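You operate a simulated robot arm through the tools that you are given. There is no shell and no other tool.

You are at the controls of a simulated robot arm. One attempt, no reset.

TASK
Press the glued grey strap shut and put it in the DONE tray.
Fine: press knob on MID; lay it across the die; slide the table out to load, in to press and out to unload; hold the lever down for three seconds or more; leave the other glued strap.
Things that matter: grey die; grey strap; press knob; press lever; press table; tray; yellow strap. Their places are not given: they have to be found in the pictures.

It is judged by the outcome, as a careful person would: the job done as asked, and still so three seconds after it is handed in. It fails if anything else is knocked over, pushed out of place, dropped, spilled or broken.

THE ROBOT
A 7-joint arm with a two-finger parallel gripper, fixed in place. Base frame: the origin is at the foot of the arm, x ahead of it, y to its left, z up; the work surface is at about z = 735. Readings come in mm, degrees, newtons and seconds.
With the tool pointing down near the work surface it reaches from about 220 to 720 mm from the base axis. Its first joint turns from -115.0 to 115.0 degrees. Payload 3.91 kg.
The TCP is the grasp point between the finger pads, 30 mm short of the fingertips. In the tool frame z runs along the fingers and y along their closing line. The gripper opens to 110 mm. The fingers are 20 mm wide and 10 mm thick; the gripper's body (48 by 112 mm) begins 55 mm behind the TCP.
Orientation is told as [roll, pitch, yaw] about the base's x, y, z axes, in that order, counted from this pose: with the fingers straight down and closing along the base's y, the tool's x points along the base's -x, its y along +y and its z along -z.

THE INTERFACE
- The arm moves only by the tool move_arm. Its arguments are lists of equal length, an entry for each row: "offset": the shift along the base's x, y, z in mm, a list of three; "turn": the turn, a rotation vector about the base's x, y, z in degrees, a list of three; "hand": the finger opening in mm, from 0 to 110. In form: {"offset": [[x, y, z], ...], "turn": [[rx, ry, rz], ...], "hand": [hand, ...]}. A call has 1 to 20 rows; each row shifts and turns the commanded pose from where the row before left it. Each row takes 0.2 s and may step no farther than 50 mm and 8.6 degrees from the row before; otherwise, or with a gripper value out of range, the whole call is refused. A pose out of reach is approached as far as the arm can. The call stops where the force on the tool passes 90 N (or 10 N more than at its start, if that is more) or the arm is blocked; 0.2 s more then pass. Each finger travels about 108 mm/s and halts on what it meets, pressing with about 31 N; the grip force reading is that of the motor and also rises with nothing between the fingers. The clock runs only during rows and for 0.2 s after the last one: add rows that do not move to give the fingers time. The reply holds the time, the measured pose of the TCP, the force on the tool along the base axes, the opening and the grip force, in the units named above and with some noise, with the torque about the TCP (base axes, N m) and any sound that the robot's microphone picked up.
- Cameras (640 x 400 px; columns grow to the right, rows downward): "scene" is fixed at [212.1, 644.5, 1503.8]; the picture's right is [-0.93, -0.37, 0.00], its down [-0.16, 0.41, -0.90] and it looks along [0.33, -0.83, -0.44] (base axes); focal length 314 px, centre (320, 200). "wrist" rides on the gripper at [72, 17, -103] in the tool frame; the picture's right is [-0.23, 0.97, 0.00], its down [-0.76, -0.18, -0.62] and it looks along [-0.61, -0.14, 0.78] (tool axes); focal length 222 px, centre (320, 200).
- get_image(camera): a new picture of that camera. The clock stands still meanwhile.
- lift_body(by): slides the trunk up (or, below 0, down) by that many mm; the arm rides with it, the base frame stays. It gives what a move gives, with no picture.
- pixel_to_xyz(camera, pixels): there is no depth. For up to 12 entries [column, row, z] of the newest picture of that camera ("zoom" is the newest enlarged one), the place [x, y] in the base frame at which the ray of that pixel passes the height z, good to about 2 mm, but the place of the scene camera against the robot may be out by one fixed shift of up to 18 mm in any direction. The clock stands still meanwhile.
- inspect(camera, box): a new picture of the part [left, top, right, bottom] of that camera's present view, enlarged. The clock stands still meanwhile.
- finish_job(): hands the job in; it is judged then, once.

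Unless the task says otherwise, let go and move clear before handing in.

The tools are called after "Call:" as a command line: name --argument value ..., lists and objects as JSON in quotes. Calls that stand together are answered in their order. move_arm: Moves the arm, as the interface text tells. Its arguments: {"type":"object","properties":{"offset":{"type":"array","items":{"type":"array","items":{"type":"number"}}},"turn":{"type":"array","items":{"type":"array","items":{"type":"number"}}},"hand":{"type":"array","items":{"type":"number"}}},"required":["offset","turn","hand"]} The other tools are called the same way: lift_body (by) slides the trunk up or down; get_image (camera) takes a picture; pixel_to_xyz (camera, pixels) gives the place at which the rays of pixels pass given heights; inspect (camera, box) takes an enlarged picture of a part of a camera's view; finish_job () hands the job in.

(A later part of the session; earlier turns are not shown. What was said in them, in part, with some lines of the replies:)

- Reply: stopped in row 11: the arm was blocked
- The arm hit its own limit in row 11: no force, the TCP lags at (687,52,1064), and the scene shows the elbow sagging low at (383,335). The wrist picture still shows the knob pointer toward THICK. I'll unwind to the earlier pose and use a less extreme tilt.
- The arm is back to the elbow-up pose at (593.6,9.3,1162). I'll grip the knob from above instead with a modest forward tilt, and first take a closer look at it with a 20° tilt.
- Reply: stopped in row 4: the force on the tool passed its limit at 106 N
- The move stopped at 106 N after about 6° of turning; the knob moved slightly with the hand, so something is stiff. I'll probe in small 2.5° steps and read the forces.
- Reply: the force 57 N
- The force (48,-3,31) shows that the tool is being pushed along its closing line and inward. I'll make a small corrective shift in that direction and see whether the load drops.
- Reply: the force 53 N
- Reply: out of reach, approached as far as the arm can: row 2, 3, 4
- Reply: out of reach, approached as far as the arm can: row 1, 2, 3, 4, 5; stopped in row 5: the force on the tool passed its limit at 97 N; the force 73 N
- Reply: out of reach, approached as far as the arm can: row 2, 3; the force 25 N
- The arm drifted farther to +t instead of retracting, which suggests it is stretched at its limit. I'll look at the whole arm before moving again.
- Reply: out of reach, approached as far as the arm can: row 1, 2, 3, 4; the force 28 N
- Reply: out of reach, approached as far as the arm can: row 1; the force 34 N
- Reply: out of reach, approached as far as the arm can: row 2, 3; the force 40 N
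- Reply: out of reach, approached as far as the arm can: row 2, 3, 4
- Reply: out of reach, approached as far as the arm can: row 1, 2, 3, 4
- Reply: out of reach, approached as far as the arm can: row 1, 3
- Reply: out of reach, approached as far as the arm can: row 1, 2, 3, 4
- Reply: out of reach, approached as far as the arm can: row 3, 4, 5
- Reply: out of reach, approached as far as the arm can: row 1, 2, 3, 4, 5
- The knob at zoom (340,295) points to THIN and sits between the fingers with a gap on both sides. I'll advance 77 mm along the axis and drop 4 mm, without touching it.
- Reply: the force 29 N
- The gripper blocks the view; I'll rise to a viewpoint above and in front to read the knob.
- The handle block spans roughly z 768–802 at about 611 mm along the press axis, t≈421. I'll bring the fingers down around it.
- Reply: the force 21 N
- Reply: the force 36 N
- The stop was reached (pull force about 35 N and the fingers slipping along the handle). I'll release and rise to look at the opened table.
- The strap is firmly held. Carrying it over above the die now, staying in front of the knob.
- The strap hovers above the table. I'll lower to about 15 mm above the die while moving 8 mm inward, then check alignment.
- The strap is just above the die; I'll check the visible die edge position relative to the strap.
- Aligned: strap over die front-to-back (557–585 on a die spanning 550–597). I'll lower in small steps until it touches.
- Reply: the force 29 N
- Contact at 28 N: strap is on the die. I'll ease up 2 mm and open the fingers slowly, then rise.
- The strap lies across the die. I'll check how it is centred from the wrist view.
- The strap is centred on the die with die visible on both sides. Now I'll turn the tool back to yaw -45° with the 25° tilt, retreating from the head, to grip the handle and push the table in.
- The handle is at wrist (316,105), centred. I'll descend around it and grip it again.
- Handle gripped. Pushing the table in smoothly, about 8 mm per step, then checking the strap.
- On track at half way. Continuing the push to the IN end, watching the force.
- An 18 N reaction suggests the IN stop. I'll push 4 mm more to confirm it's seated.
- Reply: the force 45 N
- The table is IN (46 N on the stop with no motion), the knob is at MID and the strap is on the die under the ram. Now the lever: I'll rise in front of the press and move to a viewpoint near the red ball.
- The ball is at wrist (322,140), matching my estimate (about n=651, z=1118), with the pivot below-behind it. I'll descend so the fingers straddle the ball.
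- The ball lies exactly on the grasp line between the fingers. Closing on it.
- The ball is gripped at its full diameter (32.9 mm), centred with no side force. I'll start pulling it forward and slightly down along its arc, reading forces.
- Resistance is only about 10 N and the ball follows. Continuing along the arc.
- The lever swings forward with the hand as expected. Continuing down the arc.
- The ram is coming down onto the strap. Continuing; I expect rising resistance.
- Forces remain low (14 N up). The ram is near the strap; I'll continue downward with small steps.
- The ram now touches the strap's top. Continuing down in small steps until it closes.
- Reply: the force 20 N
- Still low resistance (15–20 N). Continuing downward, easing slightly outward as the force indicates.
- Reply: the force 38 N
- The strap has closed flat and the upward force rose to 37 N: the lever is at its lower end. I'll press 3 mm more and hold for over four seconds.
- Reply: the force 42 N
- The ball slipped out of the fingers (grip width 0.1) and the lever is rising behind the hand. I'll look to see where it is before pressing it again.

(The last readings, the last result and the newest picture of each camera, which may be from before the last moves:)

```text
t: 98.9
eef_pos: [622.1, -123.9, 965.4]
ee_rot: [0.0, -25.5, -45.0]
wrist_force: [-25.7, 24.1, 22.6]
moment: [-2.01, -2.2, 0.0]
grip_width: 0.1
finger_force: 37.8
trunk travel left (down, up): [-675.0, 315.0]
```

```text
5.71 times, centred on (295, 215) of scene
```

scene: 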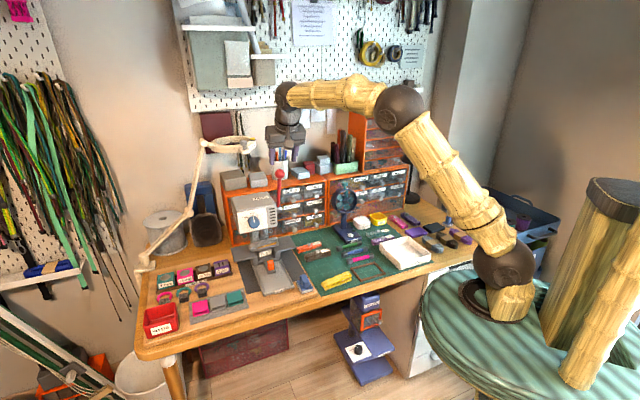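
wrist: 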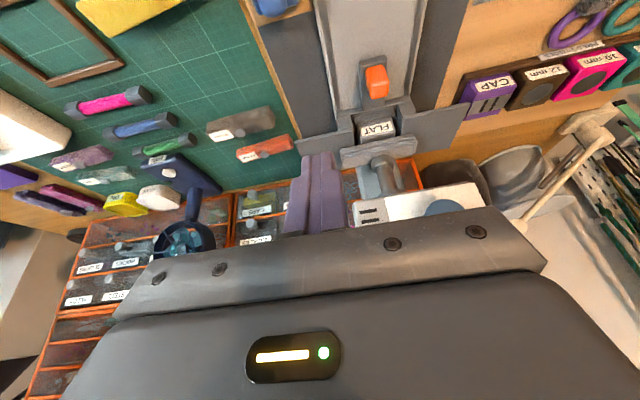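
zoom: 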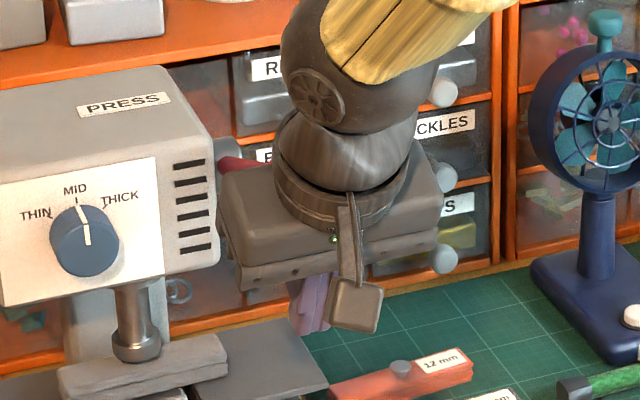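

The lever is leaning against the back of the hand (force -35 N along the axis). I'll back the hand out along -n so the lever can rise freely, then redo the press with the ball seated against the palm, so it can't slip out.

Call:
move_arm --offset '[[-7, 7, 0], [-10, 10, 0], [-14, 14, 0], [-14, 14, 0], [-14, 14, 0], [0, 0, 0], [0, 0, 0]]' --turn '[[0, 0, 0], [0, 0, 0], [0, 0, 0], [0, 0, 0], [0, 0, 0], [0, 0, 0], [0, 0, 0]]' --hand '[0, 0, 0, 0, 0, 0, 0]'

Call:
get_image --camera "scene"

Call:
get_image --camera "wrist"

```text
t: 100.5
eef_pos: [567.0, -67.9, 961.6]
ee_rot: [-0.1, -25.2, -44.9]
wrist_force: [0.5, 0.6, 0.2]
moment: [-0.03, -0.01, 0.0]
grip_width: 0.1
finger_force: 37.2
trunk travel left (down, up): [-675.0, 315.0]
```

```text
taken
```

scene: 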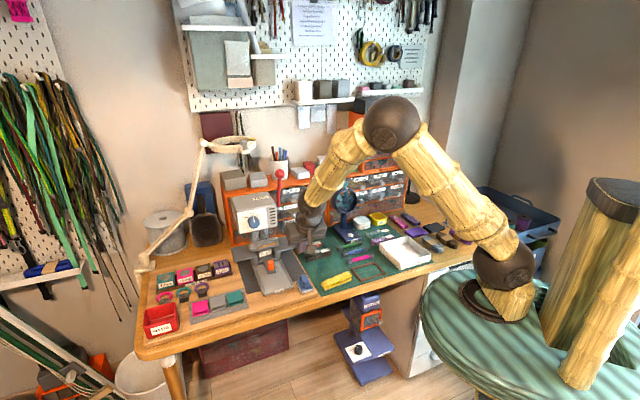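

```text
taken
```

wrist: 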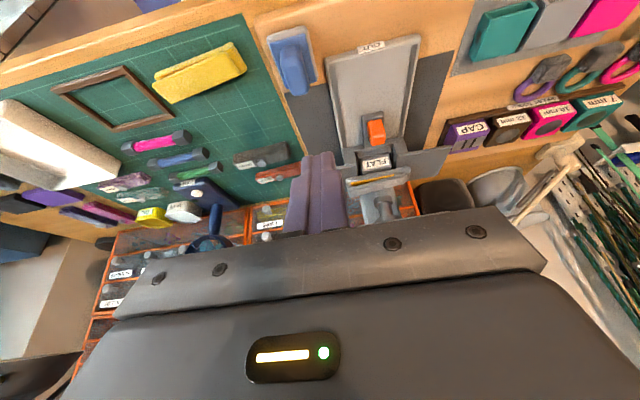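

The lever sprang back upright. Let me check the strap and knob now.

Call:
inspect --camera "scene" --box '[230, 160, 310, 280]'

Call:
inspect --camera "wrist" --box '[310, 100, 450, 240]'

```text
3.33 times, centred on (270, 220) of scene
```

zoom: 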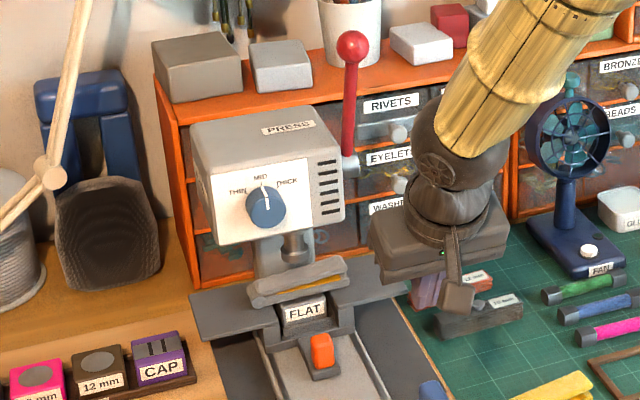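

```text
2.86 times, centred on (380, 170) of wrist
```

zoom: 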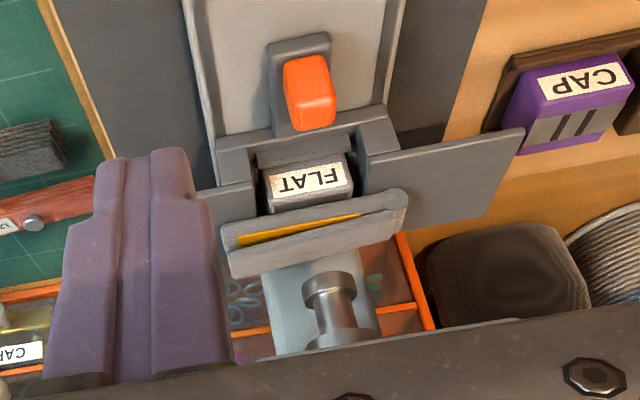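

The strap reopened because the hold was too short. From the recorded points, the lever's arc has its pivot at about n=696, z=964, radius 160 mm. I'll return to the ball, gripping it deeper in the fingers this time and bringing the tool upright as it comes down.

Call:
move_arm --offset '[[0, 0, 44], [0, 0, 44], [0, 0, 44], [0, 0, 44], [0, 0, 44], [30.8, -30.8, 0], [30.8, -30.8, 0], [30.8, -30.8, 0], [30.8, -30.8, 0], [0, 0, 0]]' --turn '[[0, 0, 0], [0, 0, 0], [0, 0, 0], [0, 0, 0], [0, 0, 0], [0, 0, 0], [0, 0, 0], [0, 0, 0], [0, 0, 0], [0, 0, 0]]' --hand '[20, 40, 64, 64, 64, 64, 64, 64, 64, 64]'

Call:
get_image --camera "wrist"

```text
t: 102.7
eef_pos: [687.8, -192.3, 1182.1]
ee_rot: [-0.1, -25.1, -44.9]
wrist_force: [-0.1, -0.1, -0.3]
moment: [0.0, 0.01, 0.02]
grip_width: 63.8
finger_force: 0.0
trunk travel left (down, up): [-675.0, 315.0]
```

```text
taken
```

wrist: 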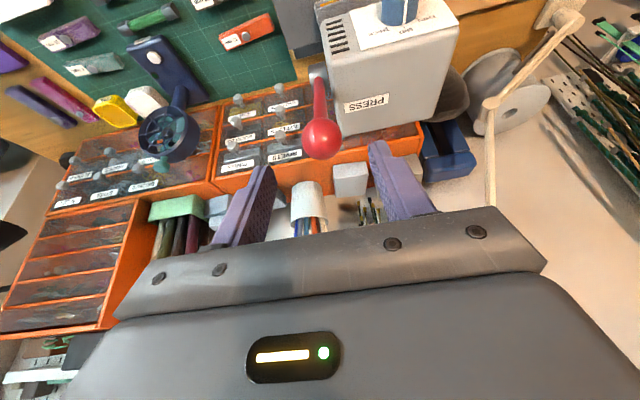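

The ball is at (322,138) again. I'll descend so it sits deeper between the fingers, then close.

Call:
move_arm --offset '[[7.5, -4.7, -18], [6.1, -6.1, -18], [6.1, -6.1, -18], [6.1, -6.1, -18], [0, 0, 0], [0, 0, 0], [0, 0, 0], [0, 0, 0]]' --turn '[[0, 0, 0], [0, 0, 0], [0, 0, 0], [0, 0, 0], [0, 0, 0], [0, 0, 0], [0, 0, 0], [0, 0, 0]]' --hand '[64, 64, 64, 64, 40, 20, 0, 0]'

Call:
get_image --camera "wrist"

Call:
inspect --camera "scene" --box '[240, 130, 320, 210]'

```text
t: 104.5
eef_pos: [713.3, -216.6, 1110.9]
ee_rot: [-0.1, -25.1, -45.0]
wrist_force: [-8.5, -4.9, -4.0]
moment: [-0.18, -0.18, -0.02]
grip_width: 33.2
finger_force: 45.3
trunk travel left (down, up): [-675.0, 315.0]
```

```text
taken
```

wrist: 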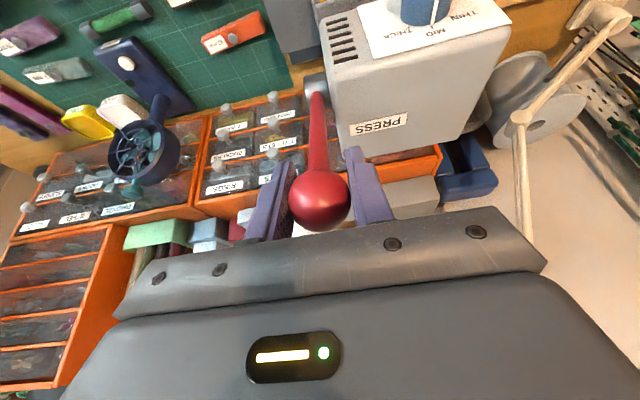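

```text
5.00 times, centred on (280, 170) of scene
```

zoom: 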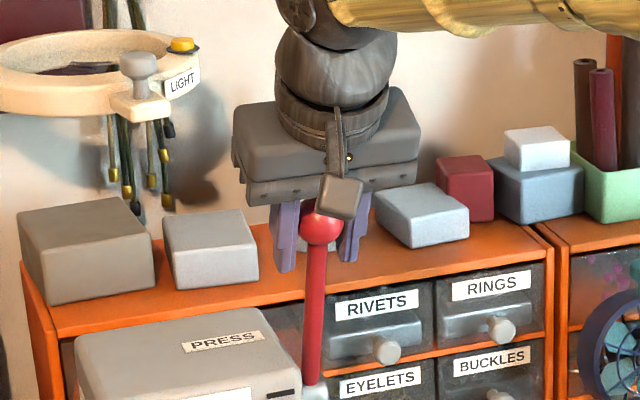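

The ball is gripped deep and centred (33.2 mm). Running the first half of the computed arc, tilting the tool upright as it goes.

Call:
move_arm --offset '[[-12.8, 11.8, -5.9], [-11.7, 11.7, -7.8], [-11.2, 11.2, -9.7], [-10.25, 10.25, -11.3], [-9.33, 9.33, -12.8], [-8.27, 8.27, -14.1]]' --turn '[[1.47, 1.47, 0], [1.47, 1.47, 0], [1.47, 1.47, 0], [1.47, 1.47, 0], [1.47, 1.47, 0], [1.47, 1.47, 0]]' --hand '[0, 0, 0, 0, 0, 0]'

Call:
get_image --camera "wrist"

```text
t: 105.9
eef_pos: [651.2, -153.4, 1049.3]
ee_rot: [0.1, -12.7, -45.1]
wrist_force: [-0.3, -11.6, 9.3]
moment: [-0.85, -0.88, -0.02]
grip_width: 33.3
finger_force: 44.7
trunk travel left (down, up): [-675.0, 315.0]
```

```text
taken
```

wrist: 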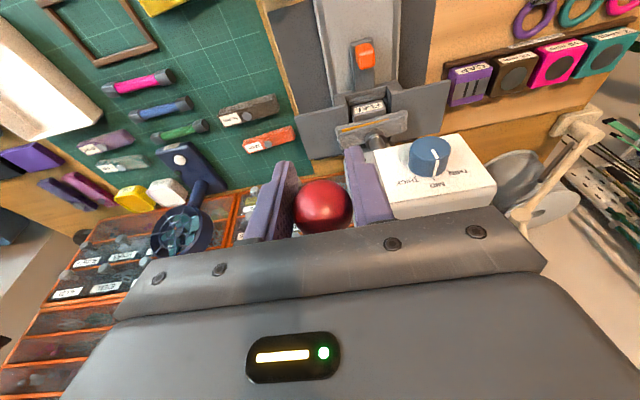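

Tracking well with low forces. I'll run the second half of the arc and hold at the bottom.

Call:
move_arm --offset '[[-7.07, 7.07, -15.2], [-5.94, 5.94, -16.3], [-4.45, 4.45, -17], [-3.18, 3.18, -17.7], [-1.7, 1.7, -17.9], [-0.35, 0.35, -16], [0, 0, 0], [0, 0, 0]]' --turn '[[1.47, 1.47, 0], [1.47, 1.47, 0], [1.47, 1.47, 0], [1.47, 1.47, 0], [1.47, 1.47, 0], [1.47, 1.47, 0], [0, 0, 0], [0, 0, 0]]' --hand '[0, 0, 0, 0, 0, 0, 0, 0]'

Call:
get_image --camera "wrist"

Call:
inspect --camera "scene" --box '[240, 190, 320, 280]'

```text
t: 107.7
eef_pos: [625.3, -127.3, 951.5]
ee_rot: [0.1, -0.5, -44.9]
wrist_force: [-7.9, 3.2, 35.1]
moment: [-0.24, -0.36, -0.03]
grip_width: 33.7
finger_force: 45.0
trunk travel left (down, up): [-675.0, 315.0]
```

```text
taken
```

wrist: 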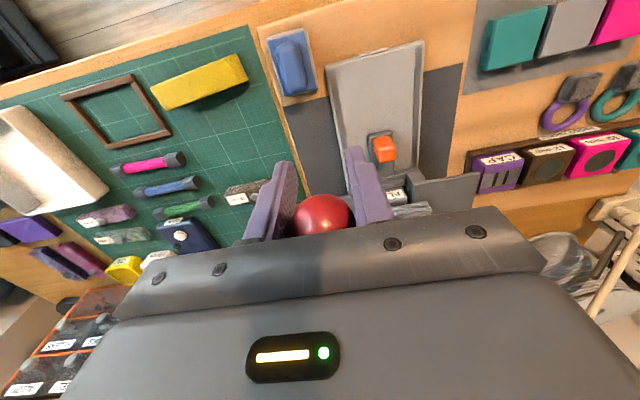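

```text
4.44 times, centred on (280, 235) of scene
```

zoom: 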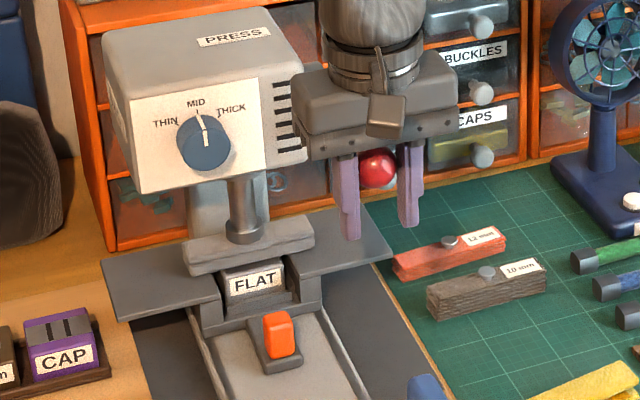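

The strap is pressed flat and the ball is still well held (35 N). Holding, with a check midway.

Call:
move_arm --offset '[[0, 0, 0], [0, 0, 0], [0, 0, 0], [0, 0, 0], [0, 0, 0], [0, 0, 0], [0, 0, 0], [0, 0, 0]]' --turn '[[0, 0, 0], [0, 0, 0], [0, 0, 0], [0, 0, 0], [0, 0, 0], [0, 0, 0], [0, 0, 0], [0, 0, 0]]' --hand '[0, 0, 0, 0, 0, 0, 0, 0]'

Call:
inspect --camera "scene" --box '[240, 190, 320, 280]'

```text
t: 109.5
eef_pos: [626.2, -128.8, 951.7]
ee_rot: [0.0, -0.6, -44.9]
wrist_force: [-4.3, 6.4, 33.8]
moment: [-0.34, -0.3, 0.07]
grip_width: 33.3
finger_force: 44.8
trunk travel left (down, up): [-675.0, 315.0]
```

```text
4.44 times, centred on (280, 235) of scene
```

zoom: 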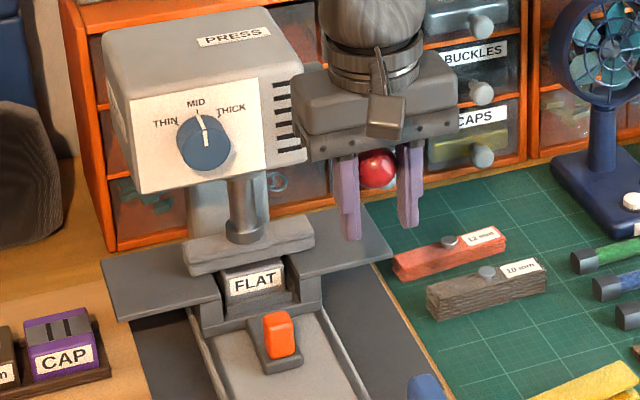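

Steady. I'll press just 1.5 mm further to be sure it's fully down, and hold another 3.5 seconds.

Call:
move_arm --offset '[[0, 0, -1.5], [0, 0, 0], [0, 0, 0], [0, 0, 0], [0, 0, 0], [0, 0, 0], [0, 0, 0], [0, 0, 0], [0, 0, 0], [0, 0, 0], [0, 0, 0], [0, 0, 0], [0, 0, 0], [0, 0, 0], [0, 0, 0], [0, 0, 0], [0, 0, 0], [0, 0, 0]]' --turn '[[0, 0, 0], [0, 0, 0], [0, 0, 0], [0, 0, 0], [0, 0, 0], [0, 0, 0], [0, 0, 0], [0, 0, 0], [0, 0, 0], [0, 0, 0], [0, 0, 0], [0, 0, 0], [0, 0, 0], [0, 0, 0], [0, 0, 0], [0, 0, 0], [0, 0, 0], [0, 0, 0]]' --hand '[0, 0, 0, 0, 0, 0, 0, 0, 0, 0, 0, 0, 0, 0, 0, 0, 0, 0]'

Call:
inspect --camera "scene" --box '[240, 190, 320, 280]'

```text
t: 113.3
eef_pos: [626.5, -127.9, 949.8]
ee_rot: [-0.1, -0.5, -44.9]
wrist_force: [-3.4, 6.2, 36.3]
moment: [-0.37, -0.32, 0.01]
grip_width: 33.0
finger_force: 44.7
trunk travel left (down, up): [-675.0, 315.0]
```

```text
4.44 times, centred on (280, 235) of scene
```

zoom: 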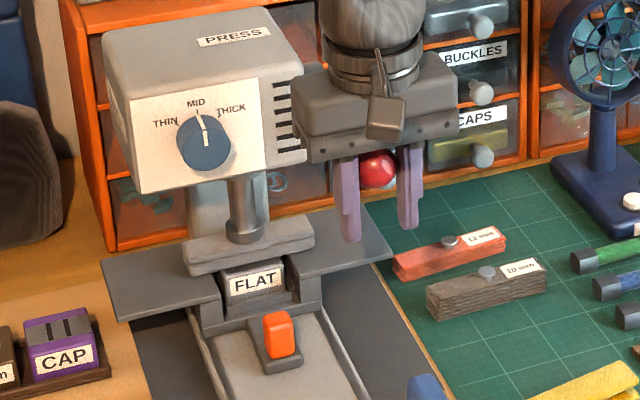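

Held over 5 s in total, but the ball row (213) shows it crept about 10 mm up in the fingers. To be sure the lever is fully at its stop, I'll lower until the palm itself bears on the ball, then check.

Call:
move_arm --offset '[[0, 0, -4], [0, 0, -4], [0, 0, -3], [0, 0, 0]]' --turn '[[0, 0, 0], [0, 0, 0], [0, 0, 0], [0, 0, 0]]' --hand '[0, 0, 0, 0]'

Call:
get_image --camera "wrist"

Call:
inspect --camera "scene" --box '[240, 190, 320, 280]'

```text
t: 114.3
eef_pos: [627.3, -128.9, 938.8]
ee_rot: [0.3, -0.7, -44.9]
wrist_force: [-1.0, 4.1, 39.5]
moment: [-0.39, -0.3, 0.0]
grip_width: 33.1
finger_force: 45.2
trunk travel left (down, up): [-675.0, 315.0]
```

```text
taken
```

wrist: 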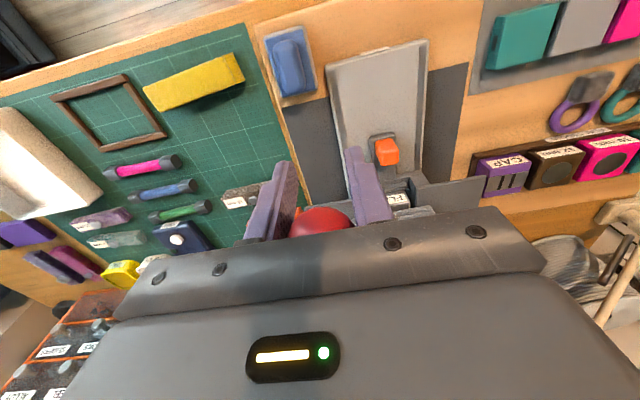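

```text
4.44 times, centred on (280, 235) of scene
```

zoom: 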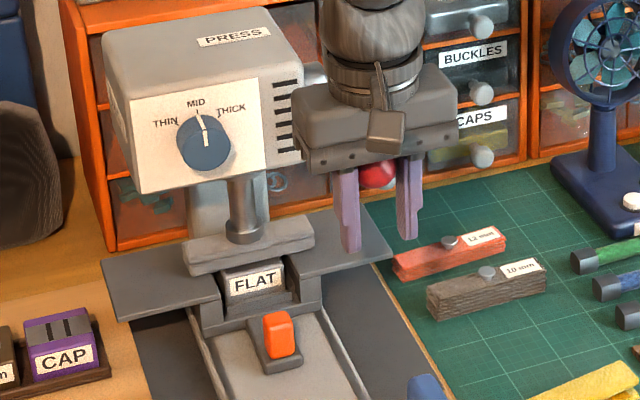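

The ball stayed put while the hand slid down, so the lever is at its hard stop and was held there about 7 seconds. Now I'll guide the lever back up gently along the arc.

Call:
move_arm --offset '[[0, 0, 4], [2.2, -2.2, 18], [3.7, -3.7, 17.8], [5, -5, 17.1], [6.5, -6.5, 16.4], [7.6, -7.6, 15.3], [8.8, -8.8, 14.2], [9.8, -9.8, 12.9]]' --turn '[[0, 0, 0], [-1.47, -1.47, 0], [-1.47, -1.47, 0], [-1.47, -1.47, 0], [-1.47, -1.47, 0], [-1.47, -1.47, 0], [-1.47, -1.47, 0], [-1.47, -1.47, 0]]' --hand '[0, 0, 0, 0, 0, 0, 0, 0]'

Call:
inspect --camera "scene" --box '[230, 160, 310, 280]'

Call:
get_image --camera "wrist"

```text
t: 116.1
eef_pos: [671.6, -174.1, 1051.0]
ee_rot: [-0.2, -14.6, -45.1]
wrist_force: [-5.9, -6.0, -5.8]
moment: [1.2, 0.59, 0.01]
grip_width: 33.4
finger_force: 45.2
trunk travel left (down, up): [-675.0, 315.0]
```

```text
3.33 times, centred on (270, 220) of scene
```

zoom: 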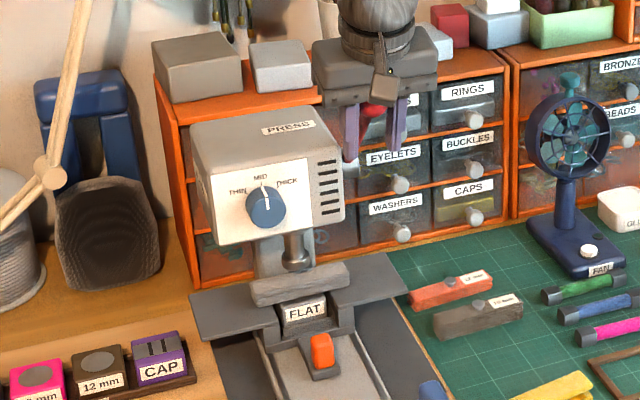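

```text
taken
```

wrist: 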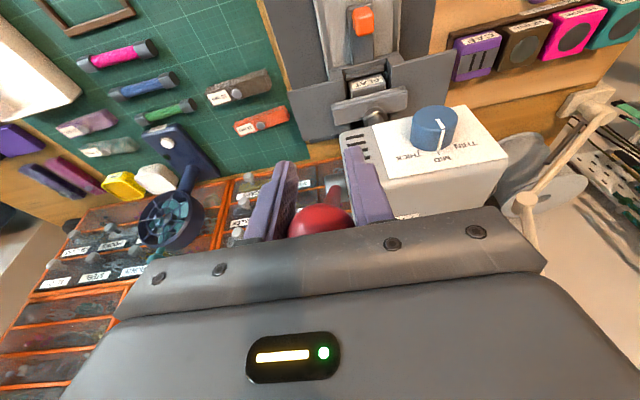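

The strap now stays shut with the ram raised. I'll guide the lever the rest of the way up, then open and withdraw upward.

Call:
move_arm --offset '[[10.8, -10.8, 11.4], [11.6, -11.6, 9.8], [12, -12, 7.9], [0, 0, 0], [0, 0, 0], [-6, 6, 18], [-12, 12, 36], [-12, 12, 36], [0, 0, 0]]' --turn '[[-1.47, -1.47, 0], [-1.47, -1.47, 0], [-1.47, -1.47, 0], [0, 0, 0], [0, 0, 0], [0, 0, 0], [0, 0, 0], [0, 0, 0], [0, 0, 0]]' --hand '[0, 0, 0, 60, 64, 64, 64, 64, 64]'

Call:
get_image --camera "scene"

Call:
inspect --camera "scene" --box '[230, 160, 310, 280]'

```text
t: 118.1
eef_pos: [676.1, -177.5, 1170.4]
ee_rot: [-0.2, -21.0, -44.9]
wrist_force: [0.0, 0.4, -0.8]
moment: [-0.02, 0.02, 0.02]
grip_width: 63.9
finger_force: 0.1
trunk travel left (down, up): [-675.0, 315.0]
```

```text
taken
```

scene: 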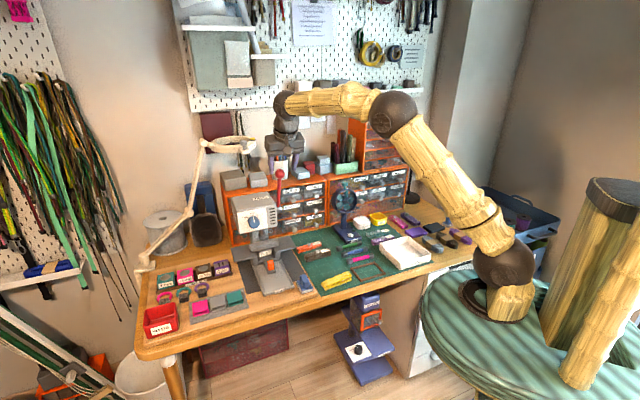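

```text
3.33 times, centred on (270, 220) of scene
```

zoom: 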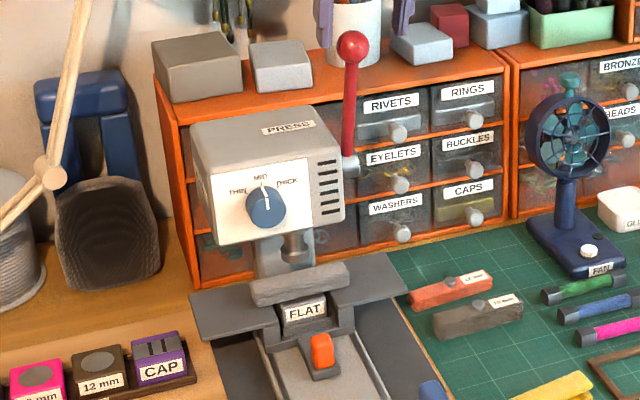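

All good: strap shut, lever upright, knob on MID. Now I'll return to the handle to pull the table out.

Call:
move_arm --offset '[[-1.2, 33.2, 0], [-1.2, 33.2, 0], [-1.2, 33.2, 0], [0, 0, -41], [0, 0, -41], [0, 0, -41], [0, 0, -41], [0, 0, -41], [0, 0, -41], [0, 0, -41], [0, 0, 0]]' --turn '[[-2.9, -2.9, 0], [0, 0, 0], [0, 0, 0], [0, 0, 0], [0, 0, 0], [0, 0, 0], [0, 0, 0], [0, 0, 0], [0, 0, 0], [0, 0, 0], [0, 0, 0]]' --hand '[60, 60, 60, 60, 60, 60, 60, 60, 60, 60, 60]'

Call:
get_image --camera "wrist"

```text
t: 120.5
eef_pos: [673.1, -78.0, 883.0]
ee_rot: [0.0, -25.1, -44.9]
wrist_force: [-0.3, -0.5, 0.0]
moment: [0.0, 0.01, 0.01]
grip_width: 60.0
finger_force: 0.0
trunk travel left (down, up): [-675.0, 315.0]
```

```text
taken
```

wrist: 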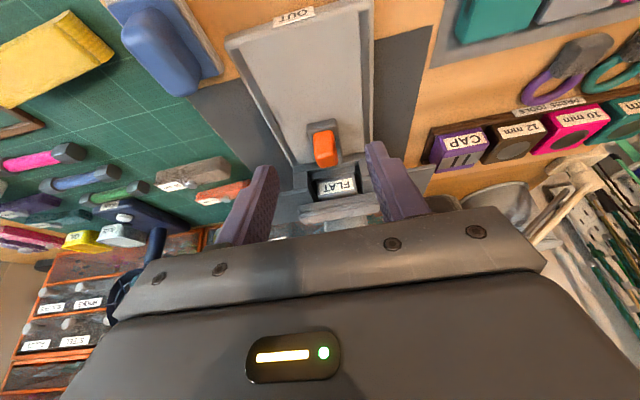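

Centred on the handle (325,150). Descending and gripping it.

Call:
move_arm --offset '[[12.5, -12.5, -20], [12.5, -12.5, -20], [12.5, -12.5, -19], [12.5, -12.5, -18], [0, 0, 0], [0, 0, 0], [0, 0, 0], [0, 0, 0]]' --turn '[[0, 0, 0], [0, 0, 0], [0, 0, 0], [0, 0, 0], [0, 0, 0], [0, 0, 0], [0, 0, 0], [0, 0, 0]]' --hand '[60, 60, 60, 60, 60, 30, 10, 10]'

Call:
get_image --camera "wrist"

```text
t: 122.3
eef_pos: [721.0, -128.5, 806.2]
ee_rot: [-0.1, -25.1, -44.8]
wrist_force: [-3.2, -0.4, 1.8]
moment: [0.22, 0.22, -0.12]
grip_width: 31.5
finger_force: 45.5
trunk travel left (down, up): [-675.0, 315.0]
```

```text
taken
```

wrist: 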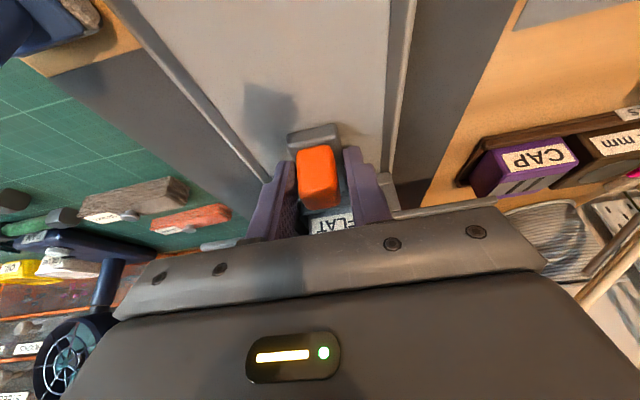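

Handle gripped. Pulling the table out smoothly, about 130 mm.

Call:
move_arm --offset '[[-3, 3, 0], [-5, 5, 0], [-6, 6, 0], [-6, 6, 0], [-6, 6, 0], [-6, 6, 0], [-6, 6, 0], [-6, 6, 0], [-6, 6, 0], [-6, 6, 0], [-6, 6, 0], [-6, 6, 0], [-6, 6, 0], [-6, 6, 0], [-5, 5, 0], [-4, 4, 0], [-3, 3, 0], [0, 0, 0]]' --turn '[[0, 0, 0], [0, 0, 0], [0, 0, 0], [0, 0, 0], [0, 0, 0], [0, 0, 0], [0, 0, 0], [0, 0, 0], [0, 0, 0], [0, 0, 0], [0, 0, 0], [0, 0, 0], [0, 0, 0], [0, 0, 0], [0, 0, 0], [0, 0, 0], [0, 0, 0], [0, 0, 0]]' --hand '[10, 10, 10, 10, 10, 10, 10, 10, 10, 10, 10, 10, 10, 10, 10, 10, 10, 10]'

Call:
inspect --camera "scene" --box '[235, 215, 325, 305]'

```text
t: 126.1
eef_pos: [630.0, -35.9, 806.1]
ee_rot: [-0.1, -25.1, -44.9]
wrist_force: [-7.8, -6.8, -0.3]
moment: [-0.35, 0.03, -0.18]
grip_width: 31.8
finger_force: 45.2
trunk travel left (down, up): [-675.0, 315.0]
```

```text
4.44 times, centred on (280, 260) of scene
```

zoom: 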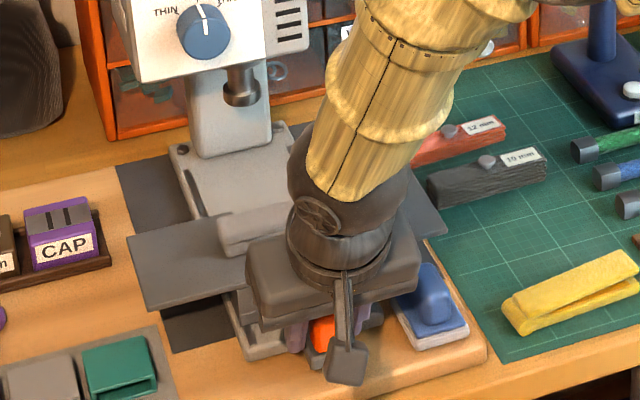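

Nearly out; I'll pull 4 mm more to reach the stop, then release and rise.

Call:
move_arm --offset '[[-1.5, 1.5, 0], [-1.5, 1.5, 0], [0, 0, 0]]' --turn '[[0, 0, 0], [0, 0, 0], [0, 0, 0]]' --hand '[10, 10, 10]'

Call:
move_arm --offset '[[0, 0, 0], [0, 0, 0], [0, 0, 20], [-10, 10, 40], [-15, 15, 40], [-15, 15, 40], [0, 0, 0]]' --turn '[[0, 0, 0], [0, 0, 0], [0, 0, 0], [5.9, 5.9, 0], [5.9, 5.9, 0], [5.9, 5.9, 0], [0, 0, 0]]' --hand '[50, 60, 60, 60, 60, 60, 60]'

Call:
inspect --camera "scene" --box '[235, 215, 325, 305]'

Call:
get_image --camera "wrist"

```text
t: 126.9
eef_pos: [629.7, -35.3, 805.8]
ee_rot: [0.0, -25.3, -44.9]
wrist_force: [8.8, -24.7, -4.5]
moment: [-0.74, 0.1, -0.34]
grip_width: 31.6
finger_force: 45.2
trunk travel left (down, up): [-675.0, 315.0]
```

```text
t: 128.5
eef_pos: [588.8, 9.9, 947.1]
ee_rot: [-0.1, 0.1, -44.9]
wrist_force: [-0.3, -0.2, 0.9]
moment: [0.02, 0.01, 0.0]
grip_width: 60.0
finger_force: 0.0
trunk travel left (down, up): [-675.0, 315.0]
```

```text
4.44 times, centred on (280, 260) of scene
```

zoom: 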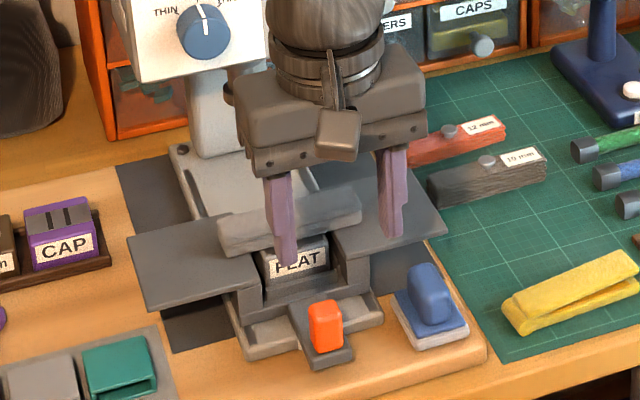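

```text
taken
```

wrist: 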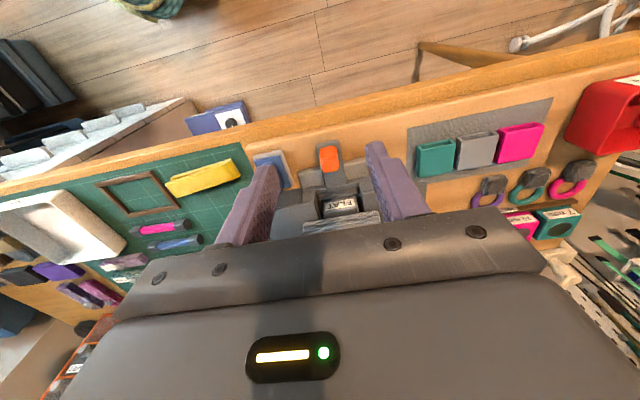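

The table is out with the pressed strap on the die. I'll rotate to yaw +46° in place, then advance above the strap.

Call:
move_arm --offset '[[0, 0, 0], [0, 0, 0], [0, 0, 0], [0, 0, 0], [0, 0, 0], [0, 0, 0], [0, 0, 0], [8, -8, 0], [12, -12, 0], [15, -15, 0], [20, -20, 0], [20, -20, -10], [18, -18, -15], [8, -8, -2], [0, 0, 0]]' --turn '[[0, 0, 8.25], [0, 0, 8.25], [0, 0, 8.25], [0, 0, 8.25], [0, 0, 8.25], [0, 0, 8.25], [0, 0, 8.25], [0, 0, 8.25], [0, 0, 8.25], [0, 0, 8.25], [0, 0, 8.2], [0, 0, 0], [0, 0, 0], [0, 0, 0], [0, 0, 0]]' --hand '[50, 50, 50, 50, 50, 50, 50, 50, 50, 50, 50, 50, 50, 50, 50]'

Call:
get_image --camera "wrist"

Call:
inspect --camera "scene" --box '[235, 215, 325, 305]'

```text
t: 131.7
eef_pos: [689.5, -93.0, 918.2]
ee_rot: [0.0, -0.1, 45.8]
wrist_force: [0.5, 0.2, -0.2]
moment: [-0.05, 0.02, 0.01]
grip_width: 50.3
finger_force: 0.1
trunk travel left (down, up): [-675.0, 315.0]
```

```text
taken
```

wrist: 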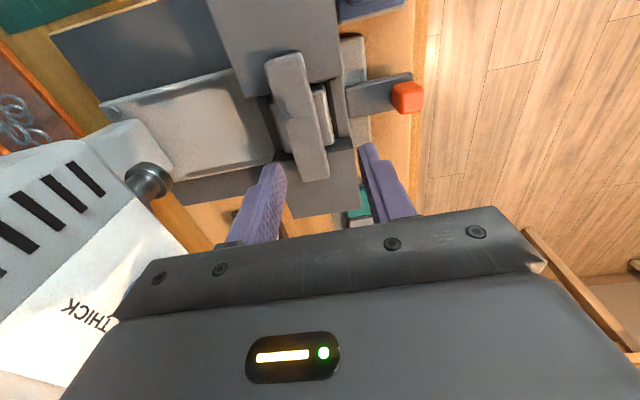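

```text
4.44 times, centred on (280, 260) of scene
```

zoom: 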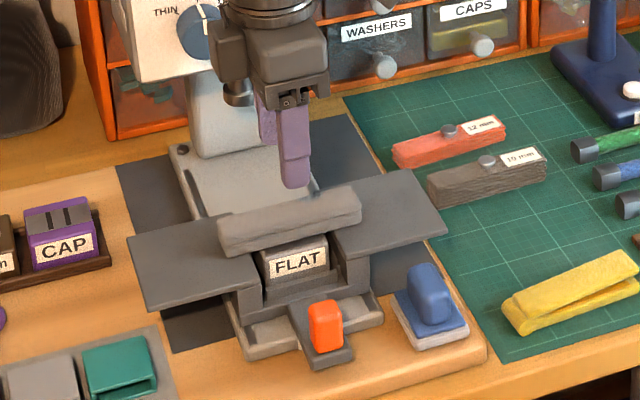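

The strap is at wrist (298,117). I'll get its centre and edges at about z 834.

Call:
pixel_to_xyz --camera "wrist" --pixels '[[265, 61, 834], [300, 53, 834], [328, 174, 834], [302, 180, 834], [298, 117, 834]]'

Call:
inspect --camera "wrist" --box '[230, 30, 370, 200]'

```text
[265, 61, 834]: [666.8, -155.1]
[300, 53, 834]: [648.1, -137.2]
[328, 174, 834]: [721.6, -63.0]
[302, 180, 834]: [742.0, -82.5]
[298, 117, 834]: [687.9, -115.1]
```

```text
2.35 times, centred on (300, 115) of wrist
```

zoom: 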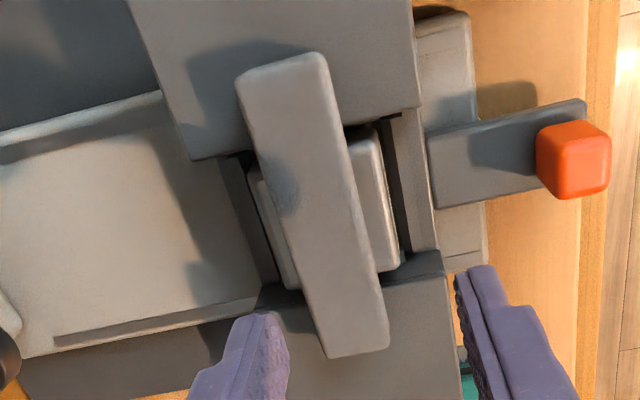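

Strap centre is (695,-109), axis 44.6°. I'll move above it and descend in steps with fingers open 46 mm.

Call:
move_arm --offset '[[3, -8, -15], [2.5, -8, -20], [0, 0, -20], [0, 0, -10], [0, 0, 0]]' --turn '[[0, 0, -1], [0, 0, 0], [0, 0, 0], [0, 0, 0], [0, 0, 0]]' --hand '[48, 48, 48, 48, 48]'

Call:
get_image --camera "wrist"

Call:
inspect --camera "scene" --box '[250, 225, 310, 285]'

```text
t: 132.9
eef_pos: [695.4, -108.2, 854.8]
ee_rot: [-0.1, -0.2, 44.8]
wrist_force: [0.0, -0.5, -0.1]
moment: [0.0, 0.0, 0.03]
grip_width: 47.6
finger_force: 0.1
trunk travel left (down, up): [-675.0, 315.0]
```

```text
taken
```

wrist: 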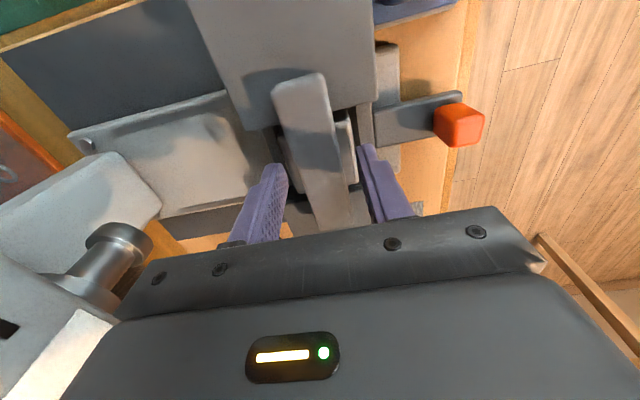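

```text
6.67 times, centred on (280, 255) of scene
```

zoom: 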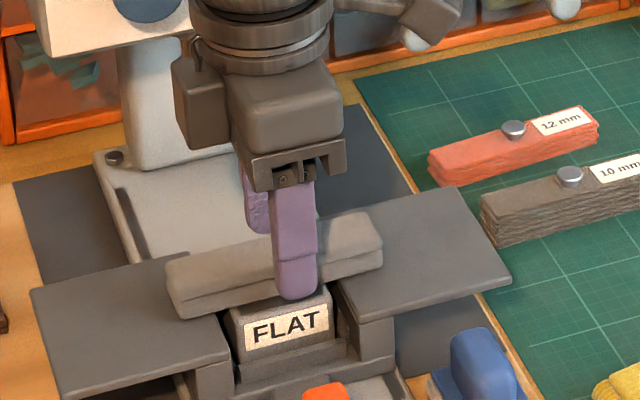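

Strap is between the fingers; I'll drop the last 8 mm and close on it.

Call:
move_arm --offset '[[0, 0, -5], [0, 0, -3], [0, 0, 0], [0, 0, 0], [0, 0, 0], [0, 0, 0]]' --turn '[[0, 0, 0], [0, 0, 0], [0, 0, 0], [0, 0, 0], [0, 0, 0], [0, 0, 0]]' --hand '[48, 48, 48, 25, 10, 10]'

Call:
move_arm --offset '[[0, 0, 4], [-2, 2, 15], [-6, 6, 35], [-8, 8, 40], [0, 0, 0]]' --turn '[[0, 0, 0], [0, 0, 0], [0, 0, 0], [0, 0, 0], [0, 0, 0]]' --hand '[10, 10, 10, 10, 10]'

Call:
get_image --camera "wrist"

Call:
get_image --camera "scene"

```text
t: 134.3
eef_pos: [695.9, -109.7, 846.0]
ee_rot: [0.0, 0.0, 44.8]
wrist_force: [0.7, 0.4, 0.6]
moment: [0.0, -0.04, -0.01]
grip_width: 28.8
finger_force: 30.9
trunk travel left (down, up): [-675.0, 315.0]
```

```text
t: 135.5
eef_pos: [679.0, -92.7, 939.4]
ee_rot: [0.0, 0.0, 44.8]
wrist_force: [0.5, -0.2, -0.2]
moment: [-0.02, 0.0, 0.05]
grip_width: 28.9
finger_force: 30.7
trunk travel left (down, up): [-675.0, 315.0]
```

```text
taken
```

wrist: 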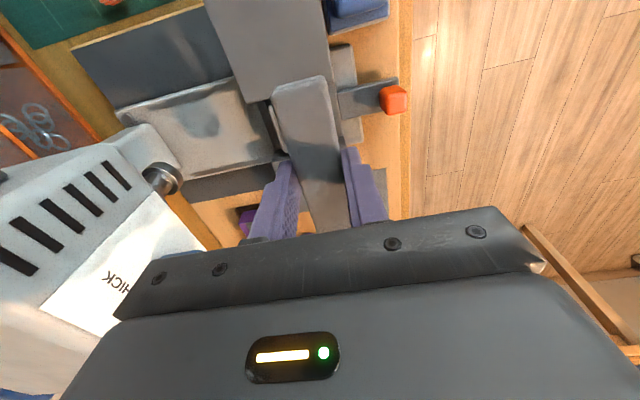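

```text
taken
```

scene: 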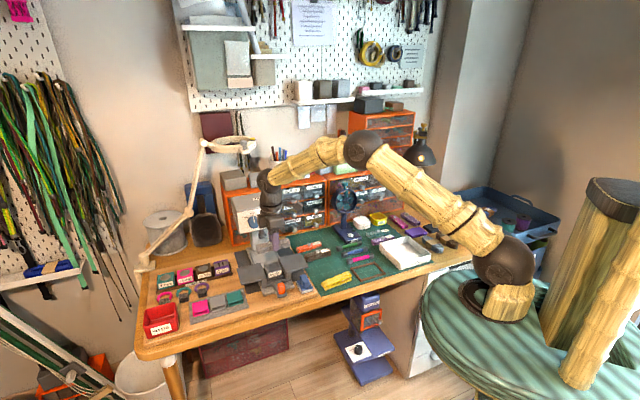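

The shut strap is held firmly (28.9 mm). I'll carry it at this height over to above the DONE tray near (300,-440).

Call:
move_arm --offset '[[-20, -18, 0], [-30, -27.5, 0], [-32, -29, 0], [-32, -29, 0], [-32, -29, 0], [-32, -29, 0], [-32, -29, 0], [-32, -29, 0], [-32, -29, 0], [-32, -29, 0], [-30, -27.5, 0], [-25, -23, 0], [-20, -18, 0], [0, 0, 0]]' --turn '[[0, 0, 0], [0, 0, 0], [0, 0, 0], [0, 0, 0], [0, 0, 0], [0, 0, 0], [0, 0, 0], [0, 0, 0], [0, 0, 0], [0, 0, 0], [0, 0, 0], [0, 0, 0], [0, 0, 0], [0, 0, 0]]' --hand '[10, 10, 10, 10, 10, 10, 10, 10, 10, 10, 10, 10, 10, 10]'

Call:
get_image --camera "wrist"

Call:
get_image --camera "scene"

```text
t: 138.5
eef_pos: [297.0, -438.2, 939.3]
ee_rot: [0.1, -0.1, 44.8]
wrist_force: [0.0, -0.6, -0.1]
moment: [0.03, 0.01, -0.02]
grip_width: 29.0
finger_force: 30.6
trunk travel left (down, up): [-675.0, 315.0]
```

```text
taken
```

wrist: 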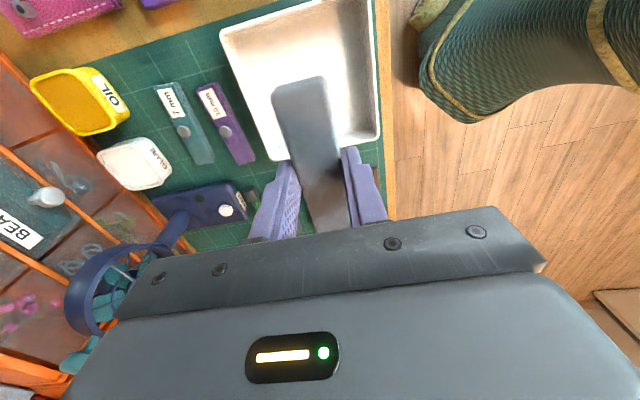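

```text
taken
```

scene: 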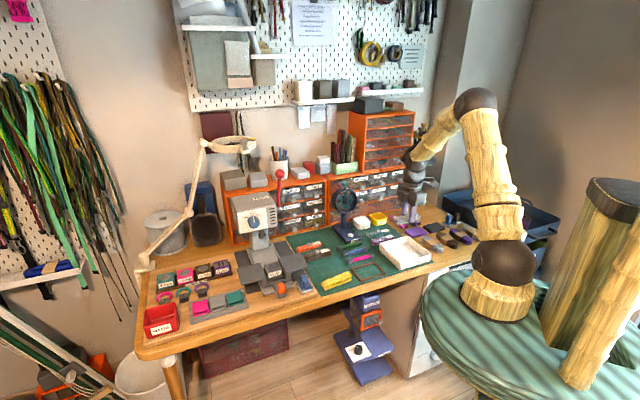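

The strap is above the tray. I'll locate the tray's rim corners to centre the strap.

Call:
inspect --camera "wrist" --box '[200, 0, 420, 200]'

Call:
pixel_to_xyz --camera "wrist" --pixels '[[221, 33, 772], [277, 160, 772], [379, 138, 772], [371, 2, 772]]'

Call:
inspect --camera "scene" --box '[370, 200, 450, 290]'

```text
2.00 times, centred on (310, 100) of wrist
```

zoom: 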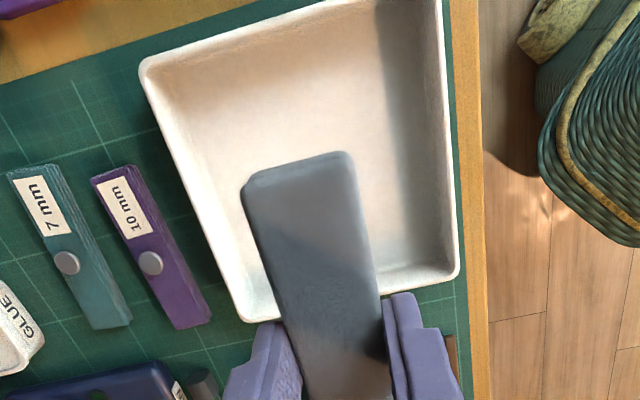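

```text
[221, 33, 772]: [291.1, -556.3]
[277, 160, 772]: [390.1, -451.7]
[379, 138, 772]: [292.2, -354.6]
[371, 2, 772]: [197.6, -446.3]
```

```text
4.44 times, centred on (410, 245) of scene
```

zoom: 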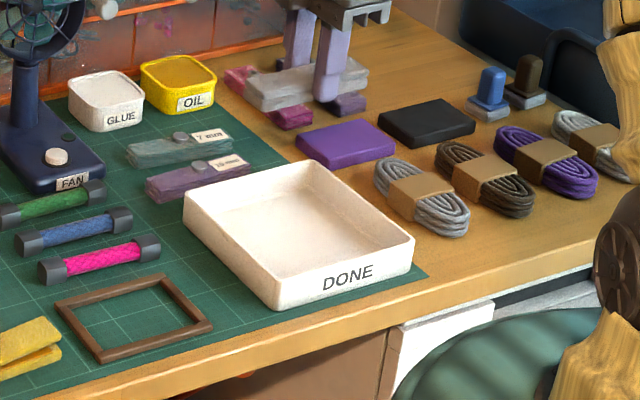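

The tray's rim is centred at about (293,-452), roughly 144 × 138 mm; the strap fits lengthwise. I'll centre and lower to just above the floor.

Call:
move_arm --offset '[[-4, -13.8, 0], [0, 0, -35], [0, 0, -40], [0, 0, -40], [0, 0, -25], [0, 0, -8], [0, 0, 0]]' --turn '[[0, 0, 0], [0, 0, 0], [0, 0, 0], [0, 0, 0], [0, 0, 0], [0, 0, 0], [0, 0, 0]]' --hand '[10, 10, 10, 10, 10, 10, 10]'

Call:
get_image --camera "wrist"

Call:
inspect --camera "scene" --box '[360, 200, 440, 290]'

```text
t: 140.1
eef_pos: [293.6, -454.4, 792.5]
ee_rot: [-0.1, -0.2, 44.8]
wrist_force: [-0.5, -0.8, 0.0]
moment: [0.01, 0.0, 0.01]
grip_width: 28.9
finger_force: 30.6
trunk travel left (down, up): [-675.0, 315.0]
```

```text
taken
```

wrist: 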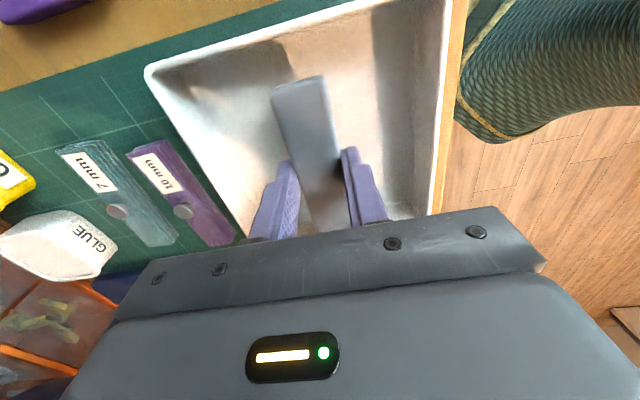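

```text
4.44 times, centred on (400, 245) of scene
```

zoom: 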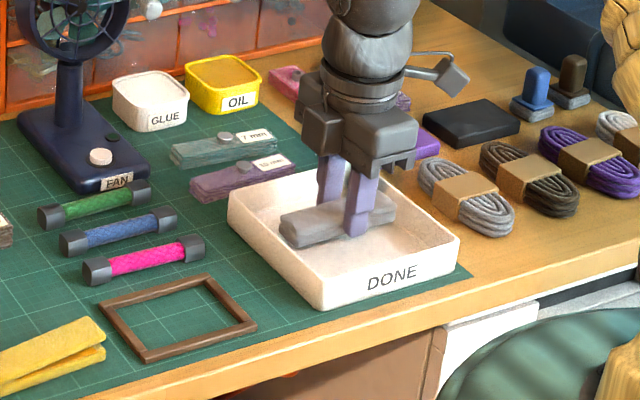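

The strap is inside the tray, roughly centred. Lowering in small steps to the floor.

Call:
move_arm --offset '[[0, 0, -5], [0, 0, -4], [0, 0, -3], [0, 0, -2], [0, 0, 0]]' --turn '[[0, 0, 0], [0, 0, 0], [0, 0, 0], [0, 0, 0], [0, 0, 0]]' --hand '[10, 10, 10, 10, 10]'

```text
t: 141.3
eef_pos: [293.4, -454.0, 776.8]
ee_rot: [-0.1, -0.1, 44.8]
wrist_force: [-0.2, -0.2, -0.4]
moment: [0.0, 0.01, 0.03]
grip_width: 29.1
finger_force: 31.2
trunk travel left (down, up): [-675.0, 315.0]
```

No contact yet at TCP z 776.8; I'll lower a few more millimetres until there's a reaction.

Call:
move_arm --offset '[[0, 0, -1.5], [0, 0, -1.5], [0, 0, 0]]' --turn '[[0, 0, 0], [0, 0, 0], [0, 0, 0]]' --hand '[10, 10, 10]'

```text
t: 142.1
eef_pos: [294.4, -454.1, 774.6]
ee_rot: [0.0, -0.1, 44.8]
wrist_force: [0.1, -0.3, -1.4]
moment: [0.04, -0.01, -0.03]
grip_width: 28.7
finger_force: 31.7
trunk travel left (down, up): [-675.0, 315.0]
```

Call:
move_arm --offset '[[0, 0, -1.5], [0, 0, -1], [0, 0, 0]]' --turn '[[0, 0, 0], [0, 0, 0], [0, 0, 0]]' --hand '[10, 10, 10]'

```text
t: 142.9
eef_pos: [292.9, -453.6, 772.7]
ee_rot: [-0.1, -0.1, 44.9]
wrist_force: [0.2, 0.3, 2.2]
moment: [0.07, 0.01, -0.04]
grip_width: 28.8
finger_force: 31.0
trunk travel left (down, up): [-675.0, 315.0]
```

A slight 2 N reaction: the strap is on the tray floor. I'll open the fingers gently and rise straight up.

Call:
move_arm --offset '[[0, 0, 0], [0, 0, 0], [0, 0, 0], [0, 0, 0]]' --turn '[[0, 0, 0], [0, 0, 0], [0, 0, 0], [0, 0, 0]]' --hand '[32, 38, 46, 46]'

Call:
move_arm --offset '[[0, 0, 10], [0, 0, 30], [0, 0, 40], [0, 0, 40], [0, 0, 40], [-10, 30, 30], [-10, 30, 20], [0, 0, 0]]' --turn '[[0, 0, 0], [0, 0, 0], [0, 0, 0], [0, 0, 0], [0, 0, 0], [0, 0, 0], [0, 0, 0], [0, 0, 0]]' --hand '[46, 46, 46, 46, 46, 46, 46, 46]'

Call:
get_image --camera "scene"

Call:
inspect --camera "scene" --box '[360, 210, 440, 290]'

Call:
inspect --camera "scene" --box '[220, 170, 380, 310]'

Call:
get_image --camera "wrist"

```text
t: 143.9
eef_pos: [293.5, -453.5, 772.3]
ee_rot: [0.0, -0.1, 44.8]
wrist_force: [0.1, 0.4, 0.0]
moment: [-0.02, 0.01, -0.01]
grip_width: 45.8
finger_force: 0.0
trunk travel left (down, up): [-675.0, 315.0]
```

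```text
t: 145.7
eef_pos: [273.8, -392.0, 983.4]
ee_rot: [0.0, -0.1, 44.8]
wrist_force: [0.4, 0.0, -1.4]
moment: [-0.01, 0.0, 0.03]
grip_width: 46.3
finger_force: 0.0
trunk travel left (down, up): [-675.0, 315.0]
```

```text
taken
```

scene: 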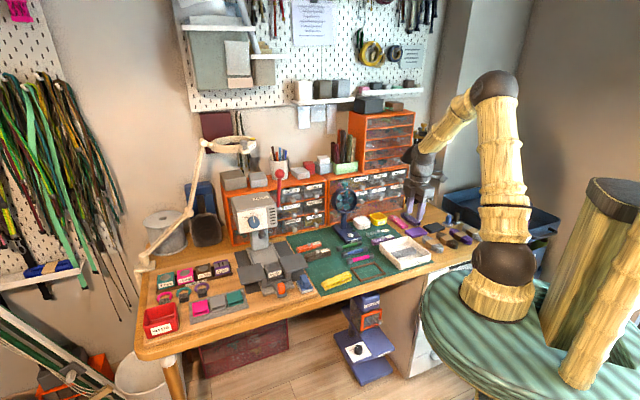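

```text
5.00 times, centred on (400, 250) of scene
```

zoom: 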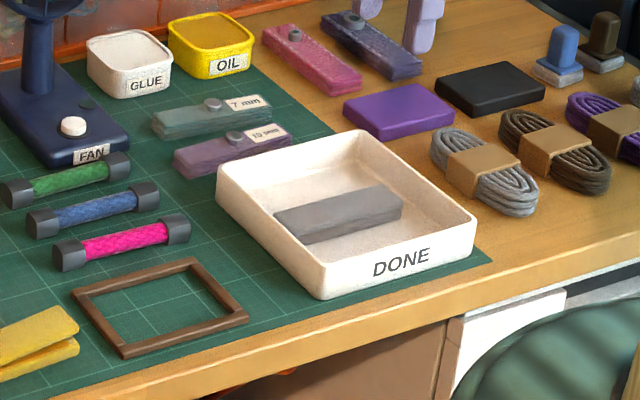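

```text
2.86 times, centred on (300, 240) of scene
```

zoom: 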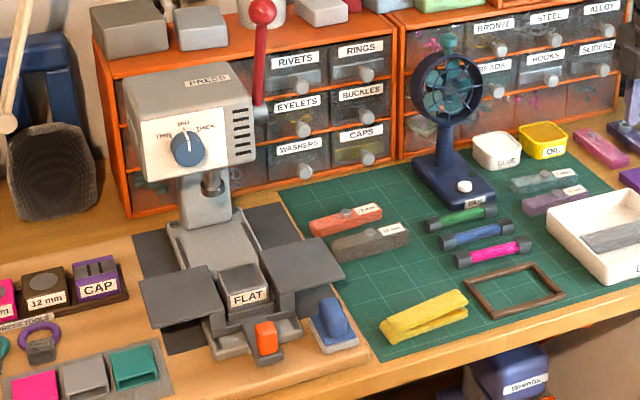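

```text
taken
```

wrist: 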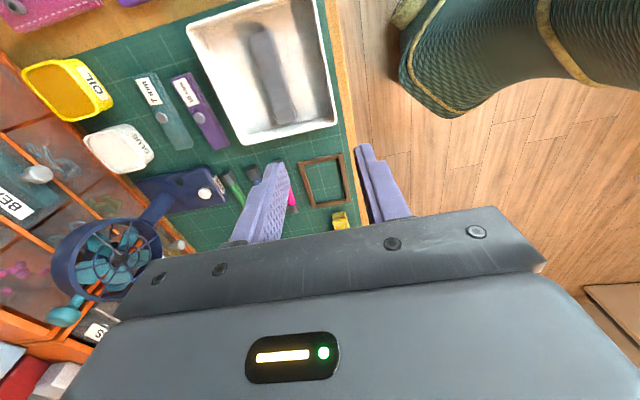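

The closed grey strap lies flat in the DONE tray. The knob is on MID, the lever is up, the table is out, and the yellow strap and everything else are where they were. The hand is clear, so I'm handing the job in.

Call:
finish_job

```text
The job is handed in.
```

The grey strap is pressed shut and lying flat in the DONE tray. I've handed the job in, and the result hasn't come back to me.

- **Knob:** it started at THICK and is now exactly on the MID mark. On the way it got turned past to THIN by accident, and I brought it back.
- **First press:** the lever slipped out of the fingers before three seconds were up, and the strap opened again. I redid the press.
- **Second press:** I held the lever at its stop for about seven seconds. The strap stayed closed after the press lifted.
- **Reach trouble:** early on, the arm got stuck at full stretch beside the press. The gripper pushed against the knob and the press head before I lifted it clear. I saw no damage and nothing moved out of place.
- **End state:** the table is out, the lever is upright, and the yellow strap was not touched. In the final pictures everything else is where it was.
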